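You operate a simulated robot arm through the tools that you are given. There is no shell and no other tool. Be economical: measure what you need, move in short steps, check, and stop when the job is done.

The job below is to be done with a simulated robot arm. You get a single attempt, and the scene is never put back.

Task
Test the small grey fan at Fast, then switch the fan tester off.
Fine: guard closed before it goes on, and left closed; wait for the result; slider back to Slow; test no other.

Only the result counts: the job must be done as asked and must still hold three seconds after the hand-in. Knocking over, shifting, dropping, spilling or breaking anything else fails it.

Robot
A 6-joint arm with a two-finger parallel gripper, fixed in place. Base frame: the origin is at the foot of the arm, x ahead of it, y to its left, z up; the work surface is at about z = 0.72. Lengths are in m, angles in rad, forces in N, time in s.
With the tool pointing down near the work surface it reaches from about 0.22 to 0.62 m from the base axis. Its first joint turns from -1.152 to 1.152 rad. Payload 2.7 kg.
Tool frame: the origin (TCP) lies between the finger pads and is the grasp point; the fingertips stand 0.023 m ahead of it; z points along the fingers, y is the line along which they close. Largest opening 0.094 m; finger width 0.038, thickness 0.01; the body of the gripper, 0.054 by 0.096 m, starts 0.039 m behind the TCP.
Orientation is told as [roll, pitch, yaw] about the base's x, y, z axes, in that order, counted from this pose: with the fingers straight down and closing along the base's y, the tool's x points along the base's -x, its y along +y and its z along -z.

Tools
- The arm moves only by the tool drive_tool. Its argument "rows" is a list of rows, each a list of 6 numbers: the shift along the base's x, y, z in m, then the turn, a rotation vector about the base's x, y, z in degrees. In form: [[x, y, z, wx, wy, wz], ...]. A call has 1 to 12 rows; each row shifts and turns the commanded pose from where the row before left it. "grip" is the gripper command, from -1 (shut) to 1 (fully open), values between in proportion, set as the call begins (left out, the last holds). Each row takes 0.2 s and may step no farther than 0.05 m and 0.15 rad from the row before; otherwise, or with a gripper value out of range, the whole call is refused. A pose out of reach is approached as far as the arm can. The call stops where the force on the tool passes 90 N (or 10 N more than at its start, if that is more) or the arm is blocked; 0.2 s more then pass. The fingers move at their own pace (about 0.045 m/s each) and stop on an object; they squeeze with about 38 N. The grip force told is the motor's: it shows also when the fingers shut on nothing. Time passes only in rows, and 0.2 s behind the last, so rows that do not move let the fingers close. The reply holds the time, the measured pose of the TCP, the force on the tool along the base axes, the opening and the grip force, in the units named above and with some noise, with the torque about the TCP (base axes, N m) and any sound that the robot's microphone picked up, and new pictures: "show" is both (left out), scene, wrist or none.
- Cameras (640 x 400 px; columns grow to the right, rows downward): "scene" is fixed at [0.0602, -0.4188, 1.4138]; the picture's right is [0.89, -0.45, 0.00], its down [-0.21, -0.43, -0.88] and it looks along [0.39, 0.79, -0.48] (base axes); focal length 368 px, centre (320, 200). "wrist" rides on the gripper at [0.087, 0.016, -0.075] in the tool frame; the picture's right is [-0.18, 0.98, 0.00], its down [-0.58, -0.11, -0.81] and it looks along [-0.79, -0.15, 0.59] (tool axes); focal length 243 px, centre (320, 200). There is no depth. A picture from a camera that has moved, and an enlarged one, comes with that camera's place and axes in the base frame and with its lens.
- close_up(camera, box): a new picture of the part [left, top, right, bottom] of that camera's present view, enlarged. No time passes.
- finish_job(): hands the job in; it is judged then, once.

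Work in short steps. Places have to be worked out from the pictures, the camera data and where the tool is seen: move nearer, look again, correct. Check each grasp and each placing, and mend what went wrong. You have 120 turns and 200 pictures in all, those below and enlarged ones among them. Open the gripper and draw the arm clear of the work before you hand the job in, unless the task says otherwise; then end with one line.

The tools are called after "Request:" as name(argument=value, ...) on one line, values as JSON. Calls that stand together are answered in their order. drive_tool: Moves the arm, as the interface text tells. Its arguments: {"type":"object","properties":{"rows":{"type":"array","items":{"type":"array","items":{"type":"number"}}},"grip":{"type":"number"},"show":{"type":"string","enum":["both","scene","wrist","none"]}},"required":["rows"]} The other tools are called the same way: close_up (camera, box) takes an enlarged picture of a part of a camera's view; finish_job () hands the job in.

At the start:

```text
t: 0.0
ee_pos: [0.3869, 0.041, 1.1387]
tool_rot: [0.001, -0.002, 0.0]
ft_force: [-0.2, -0.3, 0.5]
ft_torque: [-0.01, -0.02, -0.01]
gripper_width: 0.094
grip_force: 0.1
```

scene: 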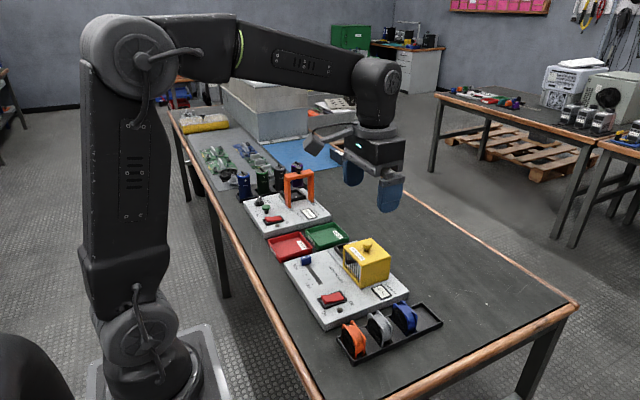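
wrist: 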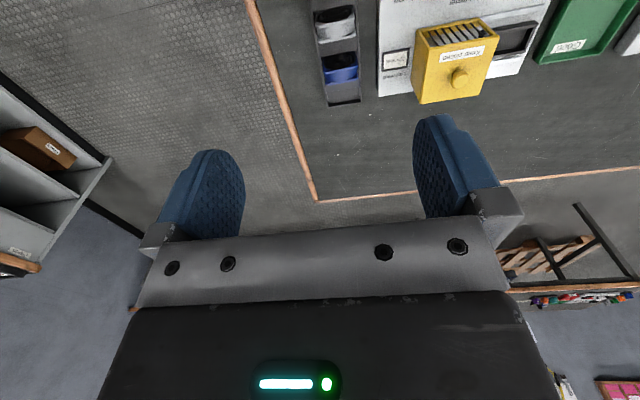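

I'll look closely at the fan tester and the rack of fans first.

Request:
close_up(camera="scene", box=[270, 220, 450, 360])

Request:
close_up(camera="scene", box=[220, 150, 360, 260])

Request:
close_up(camera="wrist", box=[300, 0, 640, 130])

```text
2.86 times, centred on (360, 290) of scene
camera zoom: at [0.0602, -0.4188, 1.4138], right [0.89, -0.45, 0.0], down [-0.21, -0.43, -0.88], along [0.39, 0.79, -0.48], focal length 1050 px, centre (206, -57)
```

zoom: 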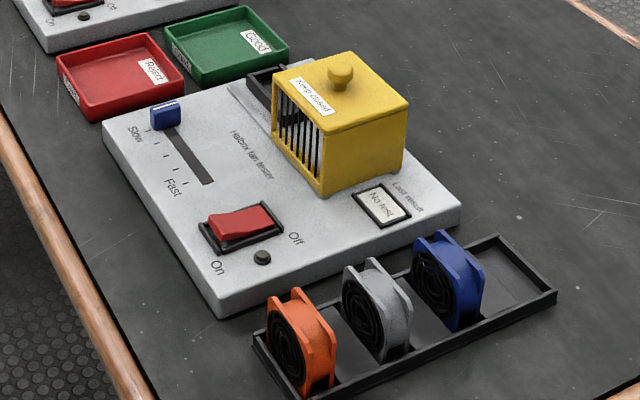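

```text
3.64 times, centred on (290, 205) of scene
camera zoom: at [0.0602, -0.4188, 1.4138], right [0.89, -0.45, 0.0], down [-0.21, -0.43, -0.88], along [0.39, 0.79, -0.48], focal length 1337 px, centre (429, 182)
```

zoom: 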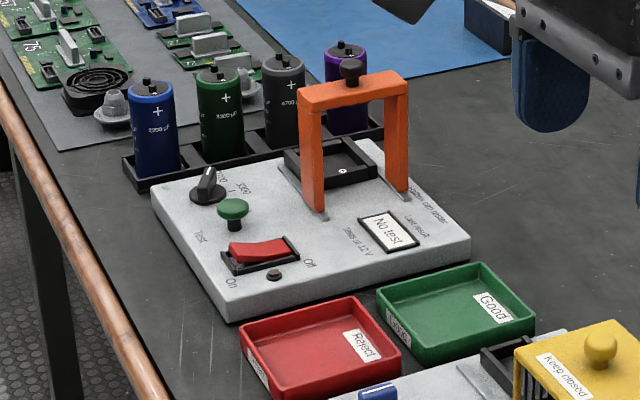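

```text
1.88 times, centred on (470, 65) of wrist
camera zoom: at [0.2985, 0.0575, 1.2147], right [0.18, 0.98, 0.0], down [0.58, -0.11, 0.81], along [0.79, -0.15, -0.59], focal length 457 px, centre (38, 454)
```

zoom: 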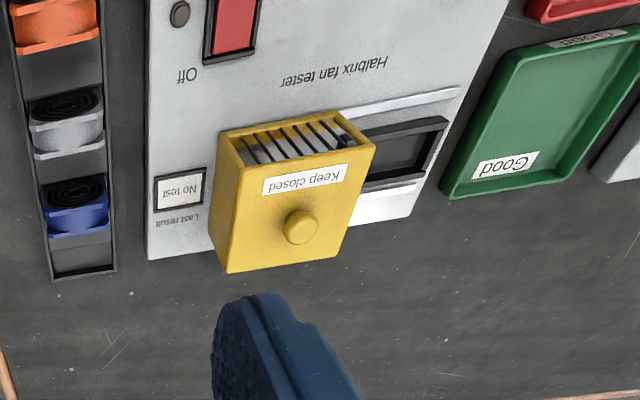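

The grey fan is the middle one, near (0.45, 0.055), and its axis runs along x. The guard and nest are near y≈0.2. I'll move over and tilt the tool so the wrist camera looks down on the tester.

Request:
drive_tool(rows=[[0, 0.02, 0, 0, 8, 0], [0, 0.03, 0, 0, 8, 0], [0, 0.03, 0, 0, 8, 0], [0, 0.02, 0, 0, 8, 0], [0, 0, 0, 0, 0, 0]], grip=1)

```text
t: 1.2
ee_pos: [0.3845, 0.1399, 1.1404]
tool_rot: [0.003, 0.559, 0.002]
ft_force: [0.5, 0.5, 0.5]
ft_torque: [-0.04, 0.02, 0.0]
gripper_width: 0.0941
grip_force: 0.1
camera wrist: at [0.3499, 0.158, 1.25], right [0.16, 0.98, -0.1], down [0.92, -0.11, 0.38], along [0.36, -0.15, -0.92], focal length 243 px, centre (320, 200)
```

scene: 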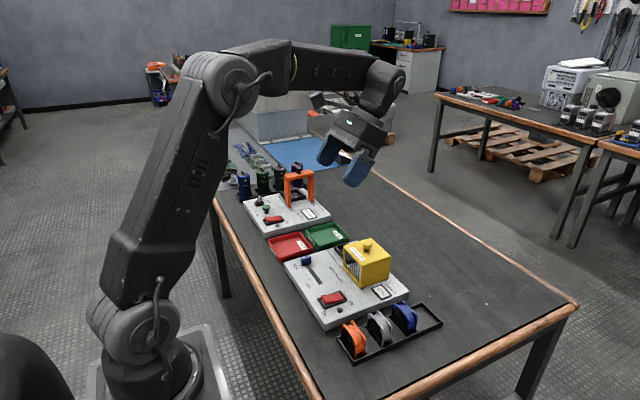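
wrist: 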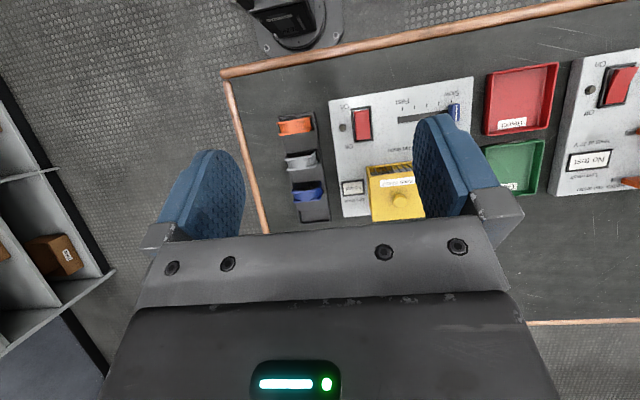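

The finger hides the nest, so I'll shift +y and go lower to get the whole tester between the fingers.

Request:
drive_tool(rows=[[-0.02, 0.04, -0.02, 0, 0, 0], [-0.02, 0.03, -0.03, 0, 0, 0], [-0.02, 0.03, -0.03, 0, 0, 0], [0, 0, 0, 0, 0, 0]], show="wrist")

Request:
close_up(camera="wrist", box=[170, 60, 470, 240])

```text
t: 2.2
ee_pos: [0.3232, 0.2418, 1.0566]
tool_rot: [0.003, 0.557, 0.002]
ft_force: [0.3, 0.2, 0.8]
ft_torque: [0.01, 0.03, 0.01]
gripper_width: 0.0941
grip_force: 0.1
camera wrist: at [0.2886, 0.2587, 1.167], right [0.16, 0.98, -0.09], down [0.92, -0.11, 0.38], along [0.36, -0.15, -0.92], focal length 243 px, centre (320, 200)
```

wrist: 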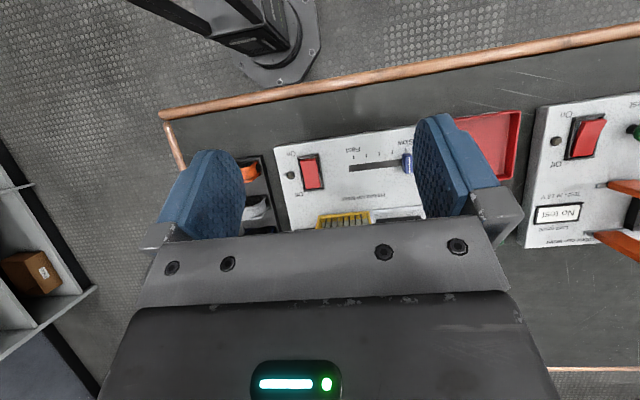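

```text
2.13 times, centred on (320, 150) of wrist
camera zoom: at [0.2886, 0.2587, 1.167], right [0.16, 0.98, -0.09], down [0.92, -0.11, 0.38], along [0.36, -0.15, -0.92], focal length 518 px, centre (320, 307)
```

zoom: 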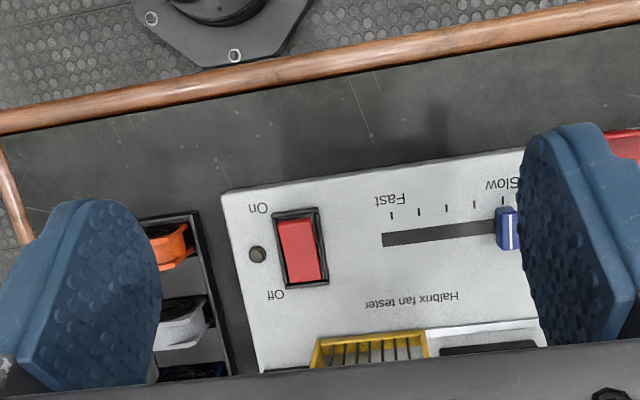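

I overshot backward. Moving forward 0.1 in x will bring the guard and nest into view.

Request:
drive_tool(rows=[[0.05, 0.02, 0.0, 0, 0, 0], [0.05, 0.02, 0.0, 0, 0, 0], [0.01, 0, 0, 0, 0, 0], [0, 0, 0, 0, 0, 0]], show="none")

Request:
close_up(camera="wrist", box=[170, 60, 470, 240])

```text
refused: row 1 steps farther than a row can; nothing moved
```

```text
2.13 times, centred on (320, 150) of wrist
camera zoom: at [0.2886, 0.2587, 1.167], right [0.16, 0.98, -0.09], down [0.92, -0.11, 0.38], along [0.36, -0.15, -0.92], focal length 518 px, centre (320, 307)
```

zoom: 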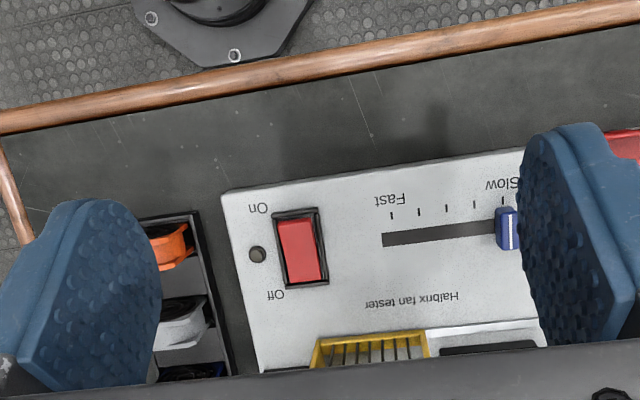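

That move was refused because the rows stepped too far. I'll repeat it with smaller steps.

Request:
drive_tool(rows=[[0.04, 0.02, 0.0, 0, 0, 0], [0.04, 0.02, 0.0, 0, 0, 0], [0.03, 0, 0, 0, 0, 0], [0, 0, 0, 0, 0, 0]], show="none")

Request:
close_up(camera="wrist", box=[170, 60, 470, 240])

```text
t: 3.2
ee_pos: [0.4341, 0.2805, 1.0574]
tool_rot: [0.003, 0.557, 0.002]
ft_force: [-1.0, -0.5, -0.7]
ft_torque: [-0.01, -0.02, -0.01]
gripper_width: 0.0941
grip_force: 0.1
```

```text
2.13 times, centred on (320, 150) of wrist
camera zoom: at [0.3994, 0.2978, 1.1667], right [0.16, 0.98, -0.1], down [0.92, -0.11, 0.38], along [0.36, -0.15, -0.92], focal length 518 px, centre (320, 307)
```

zoom: 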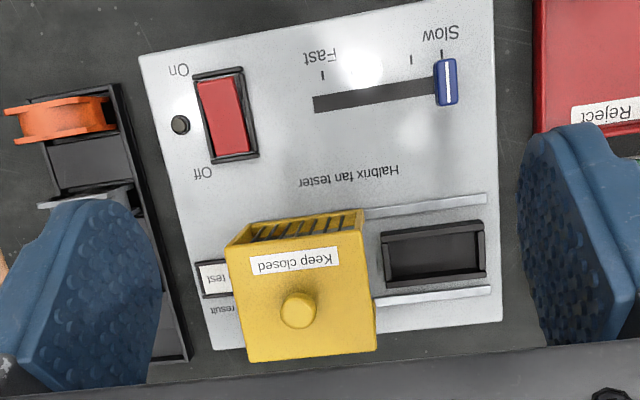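

The nest is now fully visible, a rectangle longer in y with its centre near (0.525, 0.328). The guard slides in +y on rails. I'll look closer at the fans' shape.

Request:
close_up(camera="scene", box=[330, 290, 450, 365])

Request:
close_up(camera="wrist", box=[160, 80, 260, 160])

Request:
close_up(camera="wrist", box=[270, 130, 420, 235])

```text
5.33 times, centred on (390, 328) of scene
camera zoom: at [0.0602, -0.4188, 1.4138], right [0.89, -0.45, 0.0], down [-0.21, -0.43, -0.88], along [0.39, 0.79, -0.48], focal length 1961 px, centre (-53, -480)
```

zoom: 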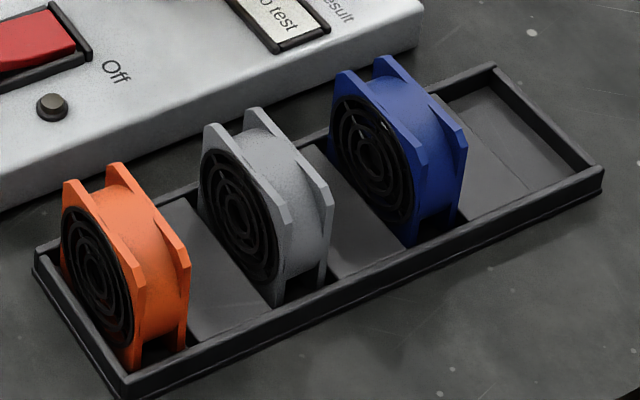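

```text
5.00 times, centred on (210, 120) of wrist
camera zoom: at [0.3994, 0.2978, 1.1667], right [0.16, 0.98, -0.1], down [0.92, -0.11, 0.38], along [0.36, -0.15, -0.92], focal length 1213 px, centre (870, 600)
```

zoom: 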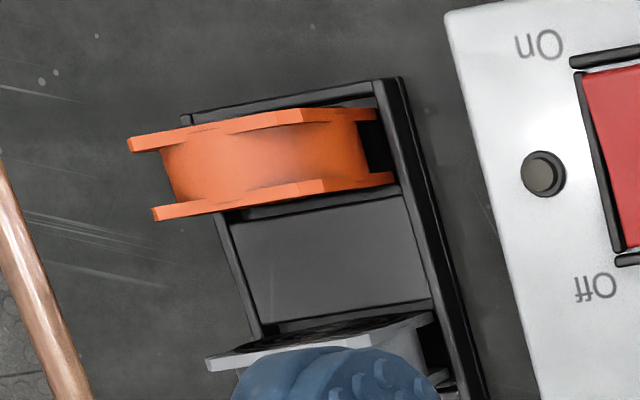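

```text
3.81 times, centred on (345, 182) of wrist
camera zoom: at [0.3994, 0.2978, 1.1667], right [0.16, 0.98, -0.1], down [0.92, -0.11, 0.38], along [0.36, -0.15, -0.92], focal length 924 px, centre (225, 267)
```

zoom: 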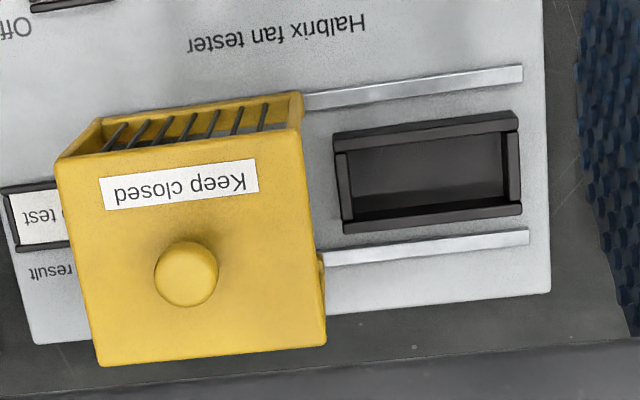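

The fan is about 55×55×26 mm with its width along y, and the nest slot has the same orientation. Next I'll view the grey fan from above to measure it.

Request:
drive_tool(rows=[[-0.02, -0.04, 0, 0, 0, 0], [-0.02, -0.04, 0, 0, 0, 0], [-0.02, -0.04, 0, 0, 0, 0], [-0.02, -0.04, 0, 0, 0, 0], [0, -0.04, -0.02, 0, 0, 0], [0, -0.01, -0.04, 0, 0, 0], [0, 0, 0, 0, 0, 0]], show="none")

Request:
close_up(camera="wrist", box=[190, 60, 450, 240])

```text
t: 4.8
ee_pos: [0.3553, 0.0684, 0.9999]
tool_rot: [0.003, 0.558, 0.004]
ft_force: [1.1, -0.4, 0.1]
ft_torque: [0.01, 0.0, 0.01]
gripper_width: 0.094
grip_force: 0.1
```

```text
2.22 times, centred on (320, 150) of wrist
camera zoom: at [0.3208, 0.0855, 1.1099], right [0.16, 0.98, -0.09], down [0.92, -0.11, 0.38], along [0.36, -0.15, -0.92], focal length 539 px, centre (320, 311)
```

zoom: 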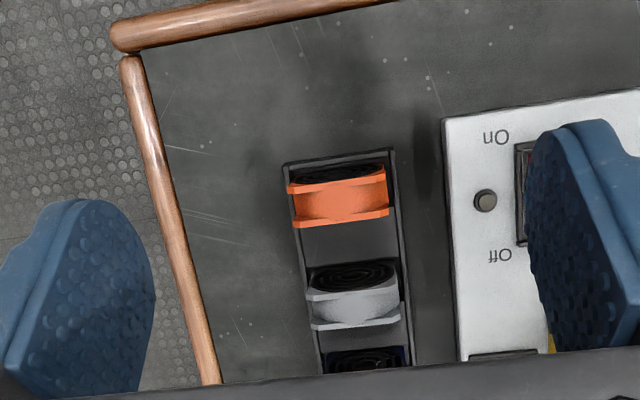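

The grey fan's top centre is at about (0.451, 0.054), aligned with the axes and about 0.06 wide. I'll straighten the tool and move above it.

Request:
drive_tool(rows=[[0.03, -0.004, -0.02, 0, -8, 0], [0.03, -0.004, -0.02, 0, -8, 0], [0.03, -0.004, -0.02, 0, -8, 0], [0.006, -0.002, -0.02, 0, -7.9, 0], [0, 0, -0.02, 0, 0, 0], [0, 0, -0.02, 0, 0, 0], [0, 0, 0, 0, 0, 0]])

```text
t: 6.4
ee_pos: [0.4516, 0.0567, 0.8796]
tool_rot: [0.002, -0.001, 0.003]
ft_force: [0.7, -0.6, 0.8]
ft_torque: [0.0, 0.0, 0.01]
gripper_width: 0.094
grip_force: 0.0
camera wrist: at [0.3642, 0.0742, 0.9556], right [0.18, 0.98, 0.0], down [0.58, -0.11, 0.81], along [0.79, -0.15, -0.59], focal length 243 px, centre (320, 200)
```

scene: 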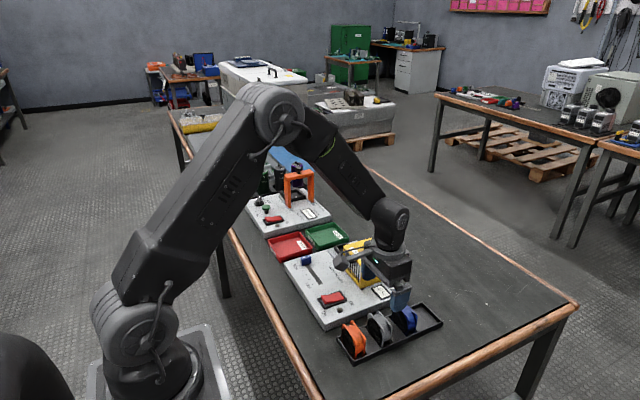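
wrist: 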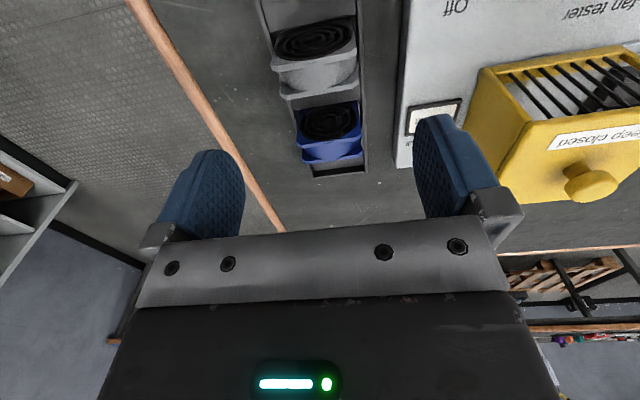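

The upright view agrees, putting the fan at about (0.449, 0.055). The fingers straddle it, so I'll nudge and descend toward z≈0.80 and check.

Request:
drive_tool(rows=[[-0.002, -0.002, -0.03, 0, 0, 0], [0, 0, -0.03, 0, 0, 0], [0, 0, -0.02, 0, 0, 0], [0, 0, 0, 0, 0, 0]])

Request:
close_up(camera="scene", box=[330, 260, 450, 365])

```text
t: 7.4
ee_pos: [0.4489, 0.0543, 0.798]
tool_rot: [0.003, -0.001, 0.003]
ft_force: [-0.5, 0.3, -0.4]
ft_torque: [-0.01, 0.01, 0.02]
gripper_width: 0.0941
grip_force: 0.0
camera wrist: at [0.361, 0.0716, 0.8737], right [0.18, 0.98, 0.0], down [0.58, -0.11, 0.81], along [0.79, -0.15, -0.59], focal length 243 px, centre (320, 200)
```

scene: 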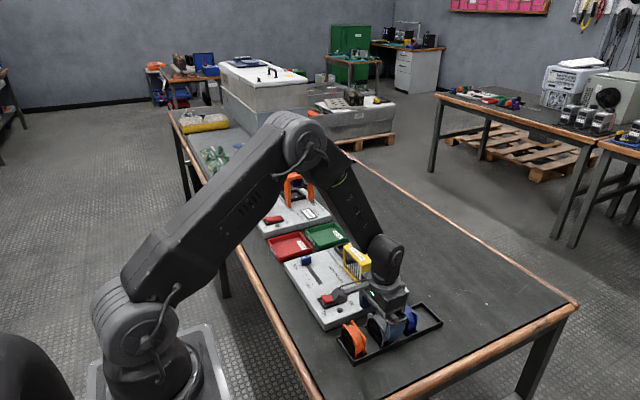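
wrist: 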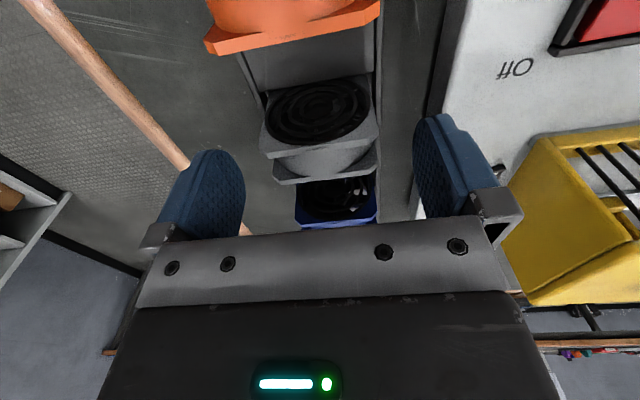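

```text
3.81 times, centred on (390, 312) of scene
camera zoom: at [0.0602, -0.4188, 1.4138], right [0.89, -0.45, 0.0], down [-0.21, -0.43, -0.88], along [0.39, 0.79, -0.48], focal length 1401 px, centre (53, -229)
```

zoom: 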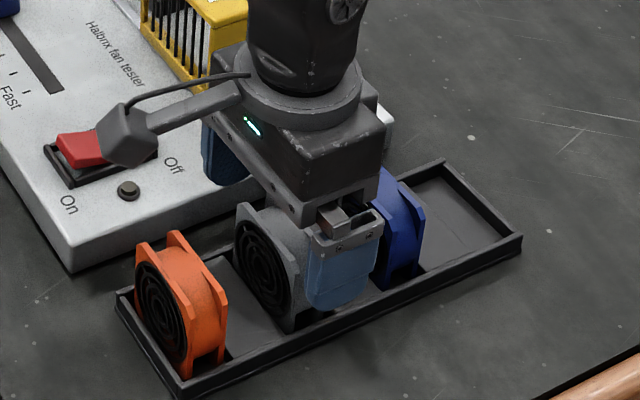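

It is well centred. I'll descend to grasp height and close.

Request:
drive_tool(rows=[[0, 0, -0.02, 0, 0, 0], [0, 0, -0.012, 0, 0, 0], [0, 0, 0, 0, 0, 0]], show="none")

Request:
close_up(camera="scene", box=[330, 260, 450, 365])

```text
t: 8.2
ee_pos: [0.4487, 0.0544, 0.7662]
tool_rot: [0.001, 0.001, 0.002]
ft_force: [-0.5, -0.1, -0.4]
ft_torque: [0.01, -0.01, 0.04]
gripper_width: 0.0941
grip_force: 0.1
```

```text
3.81 times, centred on (390, 312) of scene
camera zoom: at [0.0602, -0.4188, 1.4138], right [0.89, -0.45, 0.0], down [-0.21, -0.43, -0.88], along [0.39, 0.79, -0.48], focal length 1401 px, centre (53, -229)
```

zoom: 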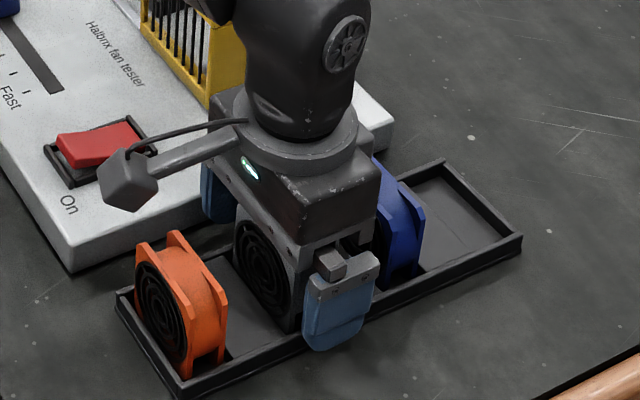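

No contact so far. Closing on the fan.

Request:
drive_tool(rows=[[0, 0, 0, 0, 0, 0], [0, 0, 0, 0, 0, 0], [0, 0, 0, 0, 0, 0], [0, 0, 0, 0, 0, 0]], grip=-1, show="none")

Request:
close_up(camera="scene", box=[330, 260, 450, 365])

```text
t: 9.2
ee_pos: [0.4491, 0.0551, 0.7661]
tool_rot: [0.001, 0.0, 0.001]
ft_force: [-0.2, -0.9, -0.3]
ft_torque: [0.04, -0.03, -0.02]
gripper_width: 0.0597
grip_force: 37.9
```

```text
3.81 times, centred on (390, 312) of scene
camera zoom: at [0.0602, -0.4188, 1.4138], right [0.89, -0.45, 0.0], down [-0.21, -0.43, -0.88], along [0.39, 0.79, -0.48], focal length 1401 px, centre (53, -229)
```

zoom: 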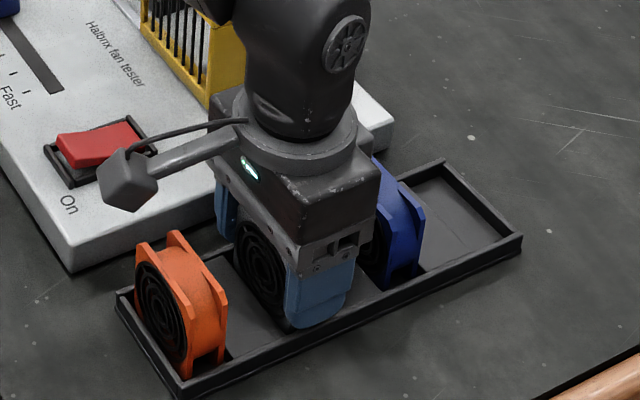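

The grasp is good, with a width of 0.060 and 38 N. I'll lift straight up.

Request:
drive_tool(rows=[[0, 0, 0.02, 0, 0, 0], [0, 0, 0.03, 0, 0, 0], [0, 0, 0.045, 0, 0, 0], [0, 0, 0.045, 0, 0, 0], [0, 0, 0.045, 0, 0, 0], [0, 0, 0.03, 0, 0, 0], [0, 0, 0, 0, 0, 0]])

```text
t: 10.8
ee_pos: [0.4512, 0.054, 0.9826]
tool_rot: [0.004, 0.0, 0.001]
ft_force: [-0.3, 0.6, -1.4]
ft_torque: [0.0, 0.0, 0.0]
gripper_width: 0.0596
grip_force: 37.7
camera wrist: at [0.3645, 0.0707, 1.059], right [0.18, 0.98, 0.0], down [0.58, -0.11, 0.81], along [0.79, -0.15, -0.59], focal length 243 px, centre (320, 200)
```

scene: 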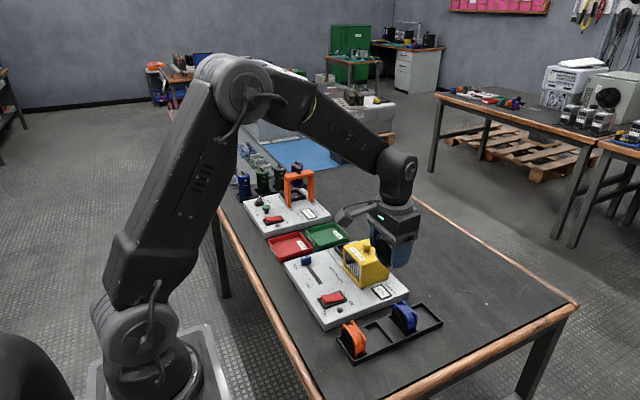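
wrist: 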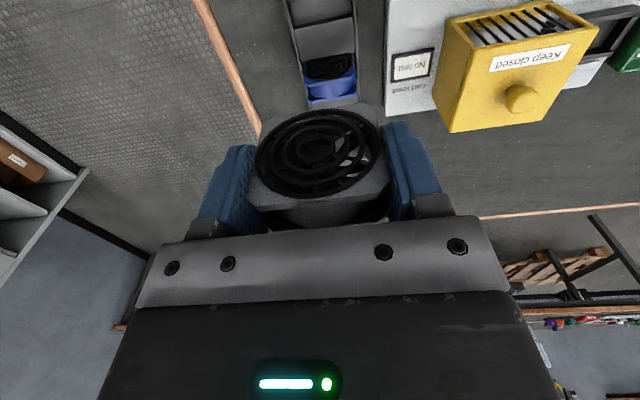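

The fan is held. I'll travel above the guard height toward the nest, stopping slightly short in x to look.

Request:
drive_tool(rows=[[0, 0.045, 0, 0, 0, 0], [0, 0.045, 0, 0, 0, 0], [0, 0.045, 0, 0, 0, 0], [0, 0.045, 0, 0, 0, 0], [0, 0.045, 0, 0, 0, 0], [0.02, 0.045, 0, 0, 0, 0], [0.02, 0.002, -0.02, 0, 0, 0], [0, 0, 0, 0, 0, 0]])

Request:
close_up(camera="wrist", box=[180, 0, 480, 180])

```text
t: 12.6
ee_pos: [0.4907, 0.3261, 0.9625]
tool_rot: [0.003, 0.0, 0.0]
ft_force: [0.6, -1.3, -0.6]
ft_torque: [-0.01, 0.04, -0.01]
gripper_width: 0.0597
grip_force: 38.1
camera wrist: at [0.4036, 0.3434, 1.0381], right [0.18, 0.98, 0.0], down [0.58, -0.11, 0.81], along [0.79, -0.15, -0.59], focal length 243 px, centre (320, 200)
```

scene: 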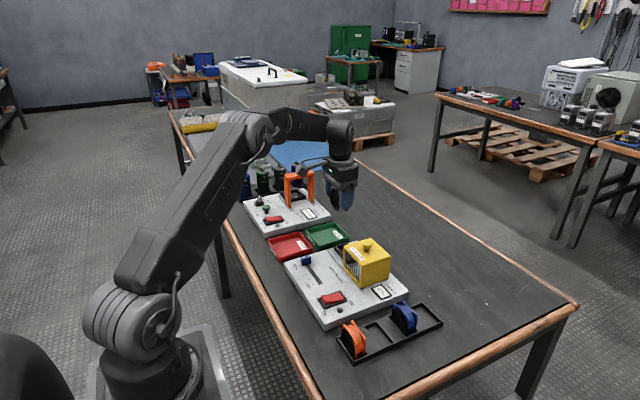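
wrist: 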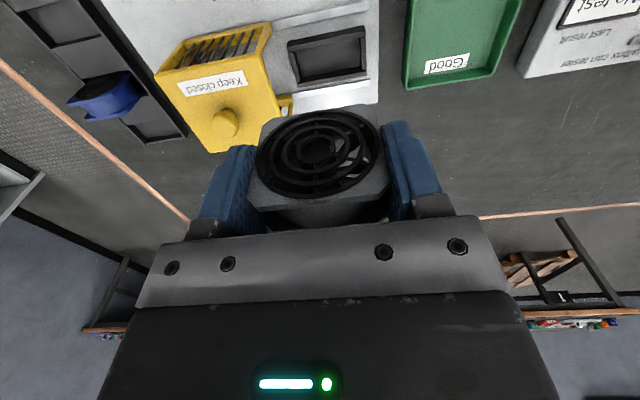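

```text
2.13 times, centred on (330, 90) of wrist
camera zoom: at [0.4036, 0.3434, 1.0381], right [0.18, 0.98, 0.0], down [0.58, -0.11, 0.81], along [0.79, -0.15, -0.59], focal length 518 px, centre (299, 435)
```

zoom: 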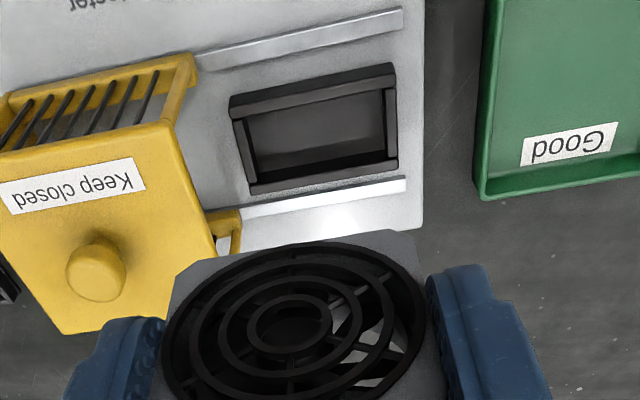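

Two views put the nest centre at about (0.529, 0.330), with its rim around z≈0.75. I'll line up over it and descend partway to compare.

Request:
drive_tool(rows=[[0.02, 0.002, 0, 0, 0, 0], [0.018, 0.002, 0, 0, 0, 0], [0, 0, -0.04, 0, 0, 0], [0, 0, -0.04, 0, 0, 0], [0, 0, -0.02, 0, 0, 0], [0, 0, 0, 0, 0, 0]])

Request:
close_up(camera="wrist", box=[200, 0, 440, 150])

Request:
close_up(camera="scene", box=[290, 180, 430, 300])

```text
t: 14.0
ee_pos: [0.5281, 0.3321, 0.8608]
tool_rot: [0.002, -0.001, 0.0]
ft_force: [0.0, 0.1, -0.9]
ft_torque: [-0.01, -0.01, -0.01]
gripper_width: 0.0597
grip_force: 38.8
camera wrist: at [0.4404, 0.3484, 0.9376], right [0.18, 0.98, 0.0], down [0.58, -0.11, 0.81], along [0.79, -0.15, -0.59], focal length 243 px, centre (320, 200)
```

scene: 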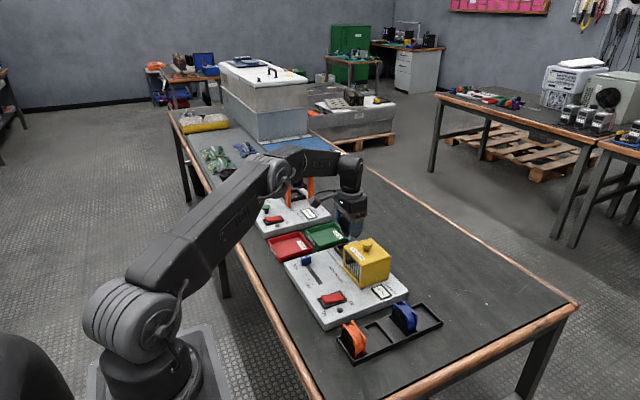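
wrist: 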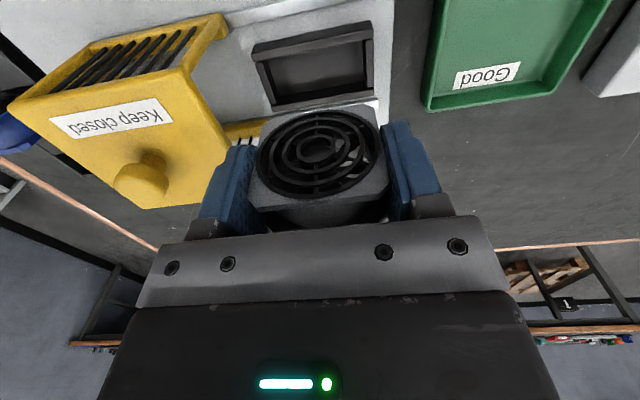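

```text
2.67 times, centred on (320, 75) of wrist
camera zoom: at [0.4404, 0.3484, 0.9376], right [0.18, 0.98, 0.0], down [0.58, -0.11, 0.81], along [0.79, -0.15, -0.59], focal length 647 px, centre (320, 533)
```

zoom: 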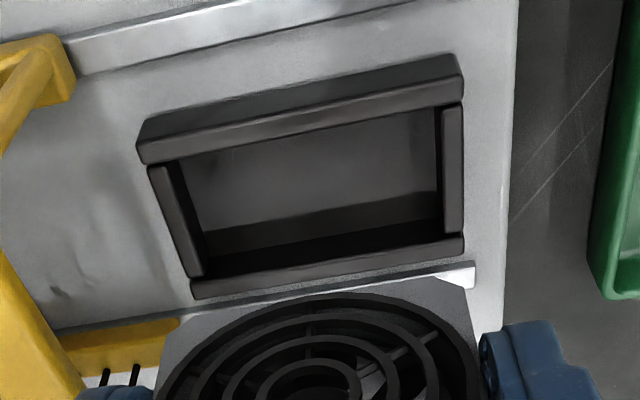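

```text
3.33 times, centred on (360, 240) of scene
camera zoom: at [0.0602, -0.4188, 1.4138], right [0.89, -0.45, 0.0], down [-0.21, -0.43, -0.88], along [0.39, 0.79, -0.48], focal length 1226 px, centre (187, 67)
```

zoom: 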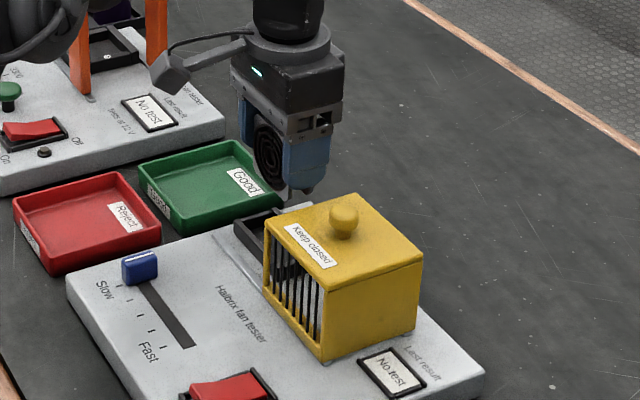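

The nest opening measures about x 0.510–0.5435 and y 0.296–0.365, with its rim near z≈0.76. The fan sits about 3 mm too far in +x, so I'll correct and descend to just above the rim.

Request:
drive_tool(rows=[[-0.003, -0.002, -0.02, 0, 0, 0], [0, 0, -0.015, 0, 0, 0], [0, 0, 0, 0, 0, 0]], show="none")

Request:
close_up(camera="wrist", box=[200, 0, 440, 150])

Request:
close_up(camera="scene", box=[310, 180, 400, 250])

```text
t: 14.8
ee_pos: [0.5233, 0.3298, 0.8272]
tool_rot: [0.001, 0.0, 0.002]
ft_force: [0.0, 0.4, 0.0]
ft_torque: [0.02, 0.0, 0.01]
gripper_width: 0.0592
grip_force: 38.0
```

```text
2.67 times, centred on (320, 75) of wrist
camera zoom: at [0.4366, 0.3456, 0.9021], right [0.18, 0.98, 0.0], down [0.58, -0.11, 0.81], along [0.79, -0.15, -0.59], focal length 647 px, centre (320, 533)
```

zoom: 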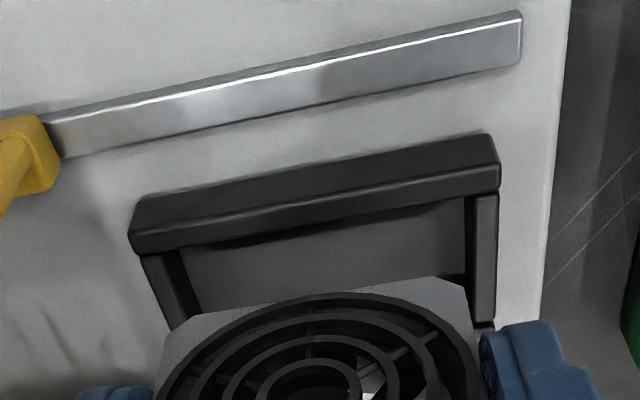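

```text
5.71 times, centred on (355, 215) of scene
camera zoom: at [0.0602, -0.4188, 1.4138], right [0.89, -0.45, 0.0], down [-0.21, -0.43, -0.88], along [0.39, 0.79, -0.48], focal length 2101 px, centre (120, 114)
```

zoom: 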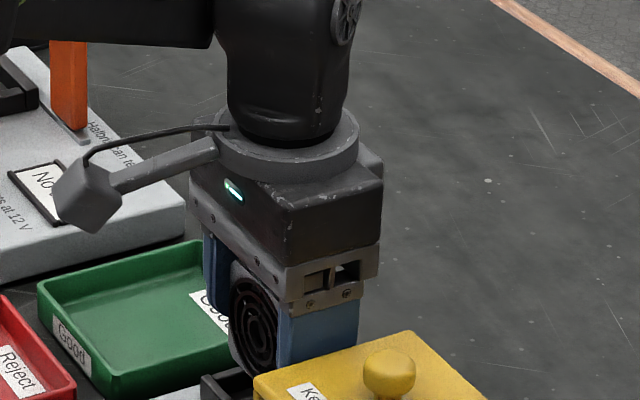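

The fan is now within about 2 mm of the nest centre. I'll lower it gently and watch the force.

Request:
drive_tool(rows=[[0, -0.001, -0.01, 0, 0, 0], [0, 0, -0.008, 0, 0, 0], [0, 0, -0.006, 0, 0, 0], [0, 0, 0, 0, 0, 0]], show="none")

Request:
close_up(camera="wrist", box=[200, 0, 440, 150])

```text
t: 15.8
ee_pos: [0.5249, 0.3265, 0.8035]
tool_rot: [0.001, -0.001, 0.002]
ft_force: [0.4, -0.4, -1.6]
ft_torque: [0.03, 0.01, 0.01]
gripper_width: 0.0596
grip_force: 38.1
```

```text
2.67 times, centred on (320, 75) of wrist
camera zoom: at [0.4377, 0.3437, 0.8794], right [0.18, 0.98, 0.0], down [0.58, -0.11, 0.81], along [0.79, -0.15, -0.59], focal length 647 px, centre (320, 533)
```

zoom: 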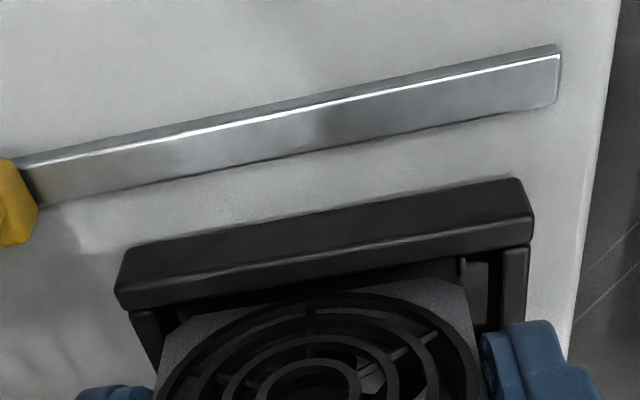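

The gap is larger on the +y side, so I'll shift +2 mm and continue down.

Request:
drive_tool(rows=[[0, 0.002, 0, 0, 0, 0], [0, 0, -0.006, 0, 0, 0], [0, 0, -0.005, 0, 0, 0], [0, 0, 0, 0, 0, 0]], show="none")

Request:
close_up(camera="wrist", box=[200, 0, 440, 150])

```text
t: 16.8
ee_pos: [0.5259, 0.3297, 0.7954]
tool_rot: [0.004, -0.005, 0.001]
ft_force: [-6.8, -2.3, 22.9]
ft_torque: [-0.51, 0.33, -0.07]
gripper_width: 0.0595
grip_force: 38.2
```

```text
2.67 times, centred on (320, 75) of wrist
camera zoom: at [0.4387, 0.3466, 0.8705], right [0.18, 0.98, 0.0], down [0.58, -0.11, 0.81], along [0.8, -0.14, -0.59], focal length 647 px, centre (320, 533)
```

zoom: 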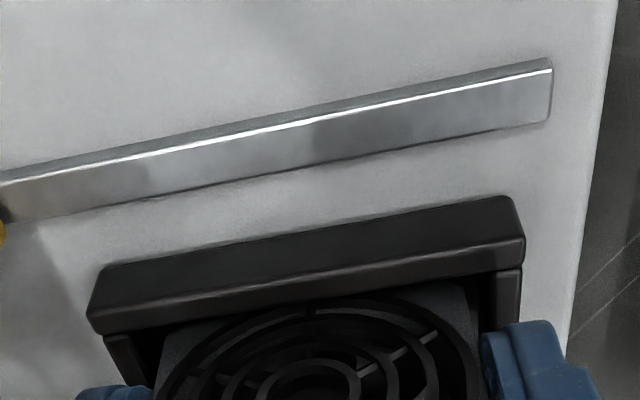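

Contact shows 23 N at TCP z 0.795. I need to tell whether that is the nest floor or a rim.

Request:
close_up(camera="scene", box=[325, 205, 375, 255])

Request:
close_up(camera="wrist", box=[220, 60, 420, 185])

```text
8.00 times, centred on (350, 230) of scene
camera zoom: at [0.0597, -0.4191, 1.4138], right [0.89, -0.45, 0.0], down [-0.21, -0.43, -0.88], along [0.39, 0.79, -0.48], focal length 2941 px, centre (80, -40)
```

zoom: 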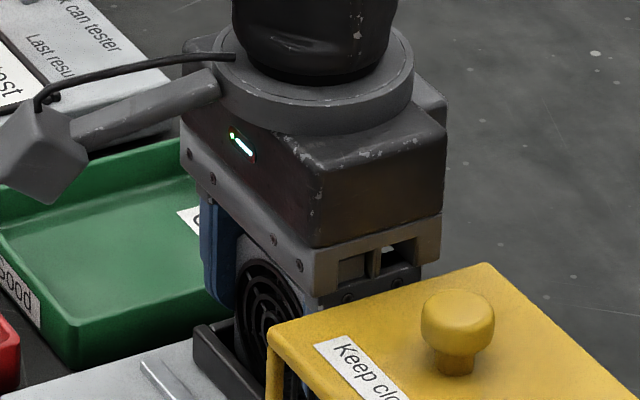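

```text
3.20 times, centred on (320, 122) of wrist
camera zoom: at [0.4387, 0.3466, 0.8705], right [0.18, 0.98, 0.0], down [0.58, -0.11, 0.81], along [0.8, -0.14, -0.59], focal length 776 px, centre (320, 448)
```

zoom: 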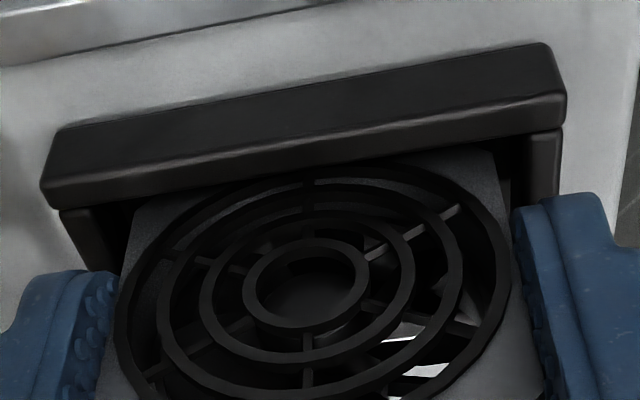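

It's unclear whether the fan sits on the floor or just catches a rim. I'll lift slightly, shift +x 1.5 mm, and lower again to see if it goes deeper.

Request:
drive_tool(rows=[[0, 0, 0.004, 0, 0, 0], [0.0015, 0.001, 0, 0, 0, 0], [0, 0, -0.003, 0, 0, 0], [0, 0, -0.003, 0, 0, 0], [0, 0, 0, 0, 0, 0]], show="none")

Request:
close_up(camera="wrist", box=[220, 60, 420, 185])

```text
t: 18.0
ee_pos: [0.527, 0.3305, 0.794]
tool_rot: [0.004, -0.006, 0.004]
ft_force: [-7.3, -9.8, 32.9]
ft_torque: [-0.49, 0.08, -0.13]
gripper_width: 0.0596
grip_force: 37.9
```

```text
3.20 times, centred on (320, 122) of wrist
camera zoom: at [0.4403, 0.3475, 0.8691], right [0.18, 0.98, 0.01], down [0.58, -0.11, 0.81], along [0.8, -0.14, -0.59], focal length 776 px, centre (320, 448)
```

zoom: 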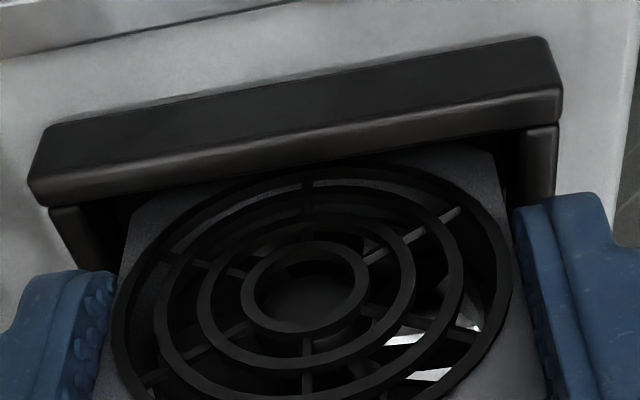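

The reaction force is centred under the fan, not at an edge, and it stops at the same height, which fits the nest floor. I'll ease the pressure and open the gripper only partway because the guard is close.

Request:
drive_tool(rows=[[0, -0.001, 0.003, 0, 0, 0], [0, 0, 0, 0, 0, 0]], show="none")

Request:
drive_tool(rows=[[0, 0, 0, 0, 0, 0], [0, 0, 0, 0, 0, 0]], grip=0.5, show="none")

Request:
close_up(camera="wrist", box=[220, 60, 420, 185])

Request:
close_up(camera="scene", box=[325, 205, 375, 255])

```text
t: 18.6
ee_pos: [0.527, 0.331, 0.794]
tool_rot: [0.006, -0.003, 0.002]
ft_force: [5.4, 0.2, 15.9]
ft_torque: [-0.11, -0.41, 0.02]
gripper_width: 0.0595
grip_force: 37.9
```

```text
t: 19.2
ee_pos: [0.5243, 0.3314, 0.7908]
tool_rot: [0.001, 0.002, 0.002]
ft_force: [-0.2, -0.5, -0.1]
ft_torque: [-0.03, -0.01, 0.02]
gripper_width: 0.0704
grip_force: 0.0
```

```text
3.20 times, centred on (320, 122) of wrist
camera zoom: at [0.4387, 0.3468, 0.8677], right [0.18, 0.98, 0.0], down [0.58, -0.11, 0.8], along [0.79, -0.15, -0.59], focal length 776 px, centre (320, 448)
```

zoom: 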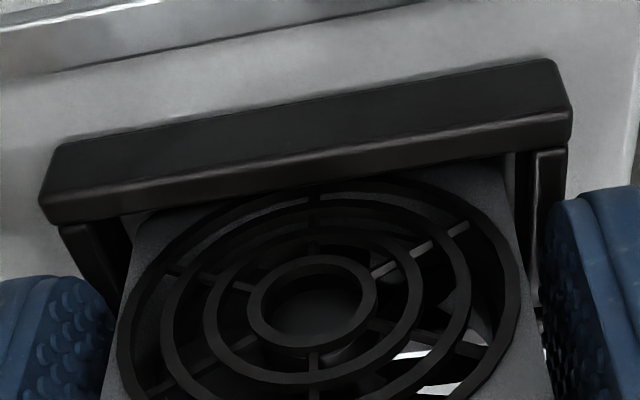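

```text
8.00 times, centred on (350, 230) of scene
camera zoom: at [0.0602, -0.4188, 1.4138], right [0.89, -0.45, 0.0], down [-0.21, -0.43, -0.88], along [0.39, 0.79, -0.48], focal length 2941 px, centre (80, -40)
```

zoom: 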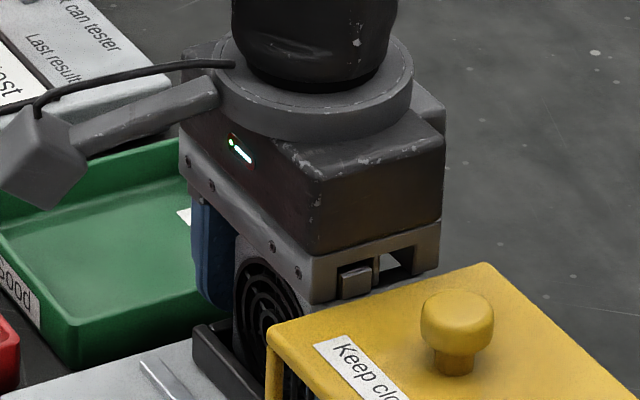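

The fan stays upright after release. I'll raise straight up with no further opening, then tilt the tool to inspect.

Request:
drive_tool(rows=[[0, 0, 0.01, 0, 0, 0], [0, 0, 0.02, 0, 0, 0], [0, 0, 0.04, 0, 0, 0], [0, 0, 0.045, 0, 0, 0], [0, 0, 0.045, 0, 0, 0], [-0.045, 0, 0, 0, 8, 0], [-0.045, 0, 0, 0, 8, 0], [0, 0, 0, 0, 8, 0], [0, 0, 0, 0, 0, 0]])

Request:
close_up(camera="wrist", box=[230, 60, 430, 185])

Request:
close_up(camera="scene", box=[310, 210, 390, 270])

```text
t: 21.2
ee_pos: [0.4363, 0.3305, 0.9539]
tool_rot: [0.004, 0.42, 0.002]
ft_force: [-0.7, -0.5, 0.5]
ft_torque: [0.0, -0.03, -0.02]
gripper_width: 0.0707
grip_force: 0.1
camera wrist: at [0.3877, 0.3472, 1.058], right [0.17, 0.98, -0.07], down [0.86, -0.11, 0.5], along [0.48, -0.15, -0.86], focal length 243 px, centre (320, 200)
```

scene: 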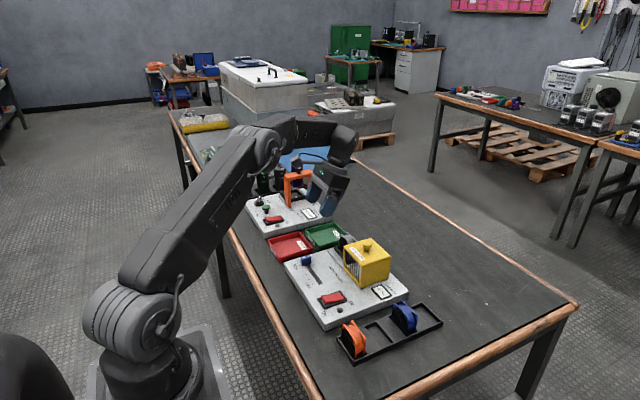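
wrist: 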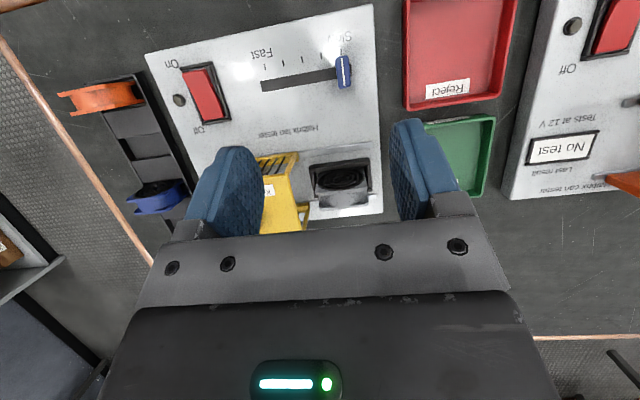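

```text
3.20 times, centred on (330, 122) of wrist
camera zoom: at [0.3877, 0.3472, 1.058], right [0.17, 0.98, -0.07], down [0.86, -0.11, 0.5], along [0.48, -0.15, -0.86], focal length 776 px, centre (288, 448)
```

zoom: 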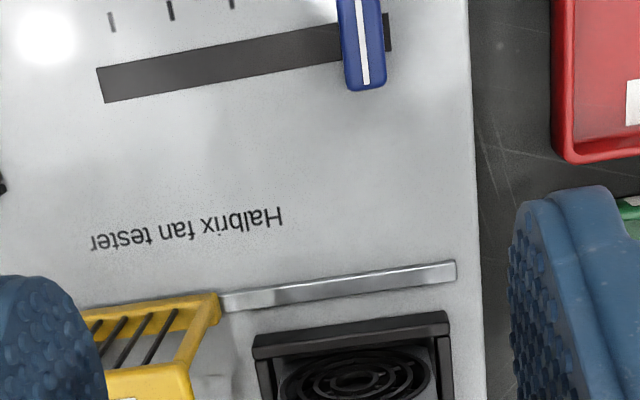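

```text
6.67 times, centred on (350, 240) of scene
camera zoom: at [0.0602, -0.4188, 1.4138], right [0.89, -0.45, 0.0], down [-0.21, -0.43, -0.88], along [0.39, 0.79, -0.48], focal length 2451 px, centre (120, -67)
```

zoom: 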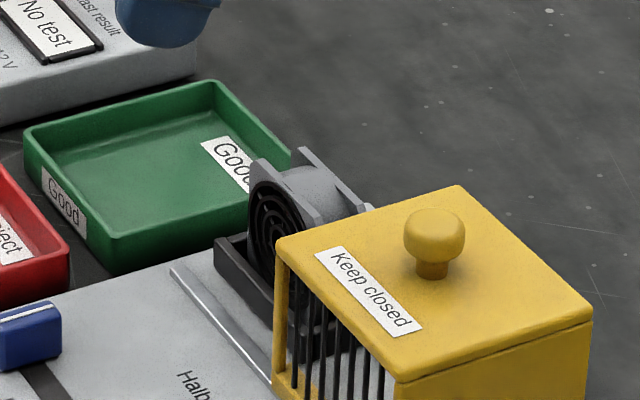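

The fan stands upright in the nest. I'll shift the view forward to check seating and measure the guard.

Request:
drive_tool(rows=[[0.03, -0.02, 0.02, 0, 0, 0], [0.03, -0.02, 0.02, 0, 0, 0], [0, 0, 0, 0, 0, 0]], grip=1, show="none")

Request:
close_up(camera="wrist", box=[200, 20, 460, 190])

```text
t: 22.0
ee_pos: [0.4953, 0.2888, 0.9917]
tool_rot: [0.002, 0.422, 0.001]
ft_force: [-0.3, 0.3, -0.4]
ft_torque: [0.01, -0.01, 0.01]
gripper_width: 0.0942
grip_force: 0.1
```

```text
2.35 times, centred on (330, 105) of wrist
camera zoom: at [0.4464, 0.306, 1.0966], right [0.17, 0.98, -0.07], down [0.86, -0.11, 0.5], along [0.48, -0.15, -0.86], focal length 571 px, centre (296, 424)
```

zoom: 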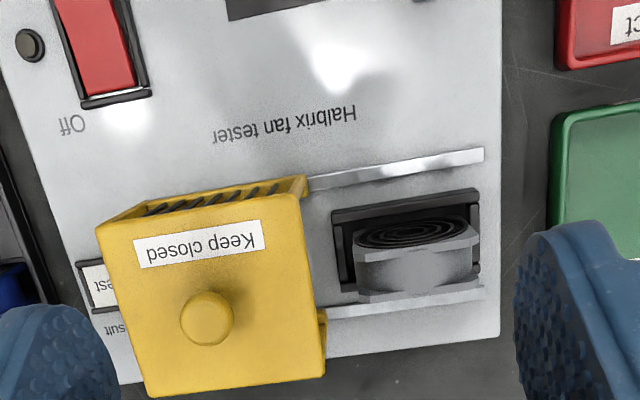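

The fan is well seated. The guard spans y 0.182–0.280 and needs about +0.099 to cover the nest. I'll grip its knob, near (0.524, 0.232, 0.847), and slide the guard with it.

Request:
drive_tool(rows=[[0.01, -0.02, 0, 0, -8, 0], [0.01, -0.02, 0, 0, -8, 0], [0.008, -0.017, 0, 0, -8.1, 0], [0, 0, -0.03, 0, 0, 0], [0, 0, -0.03, 0, 0, 0], [0, 0, -0.02, 0, 0, 0], [0, 0, 0, 0, 0, 0]])

Request:
close_up(camera="scene", box=[320, 190, 410, 290])

```text
t: 23.6
ee_pos: [0.5241, 0.2323, 0.9132]
tool_rot: [0.002, -0.002, 0.001]
ft_force: [-0.8, 0.4, -0.1]
ft_torque: [0.0, 0.01, -0.03]
gripper_width: 0.0941
grip_force: 0.0
camera wrist: at [0.4372, 0.2492, 0.9892], right [0.18, 0.98, 0.0], down [0.58, -0.11, 0.81], along [0.79, -0.15, -0.59], focal length 243 px, centre (320, 200)
```

scene: 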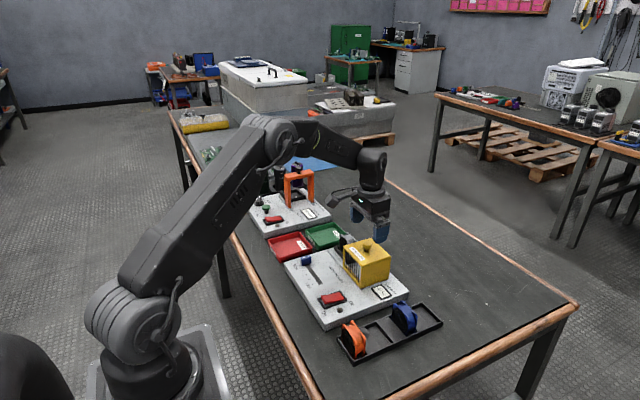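
wrist: 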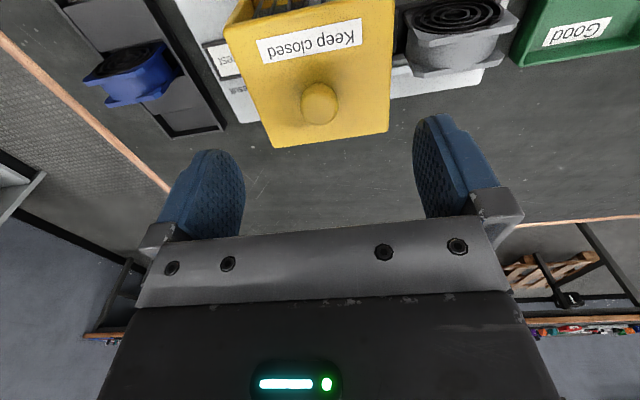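

```text
4.00 times, centred on (365, 240) of scene
camera zoom: at [0.0602, -0.4188, 1.4138], right [0.89, -0.45, 0.0], down [-0.21, -0.43, -0.88], along [0.39, 0.79, -0.48], focal length 1471 px, centre (140, 40)
```

zoom: 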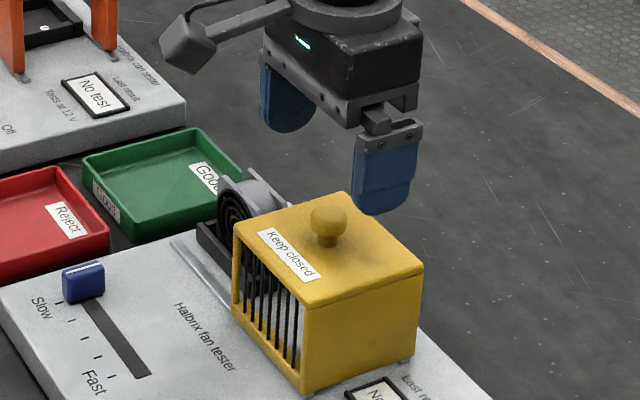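

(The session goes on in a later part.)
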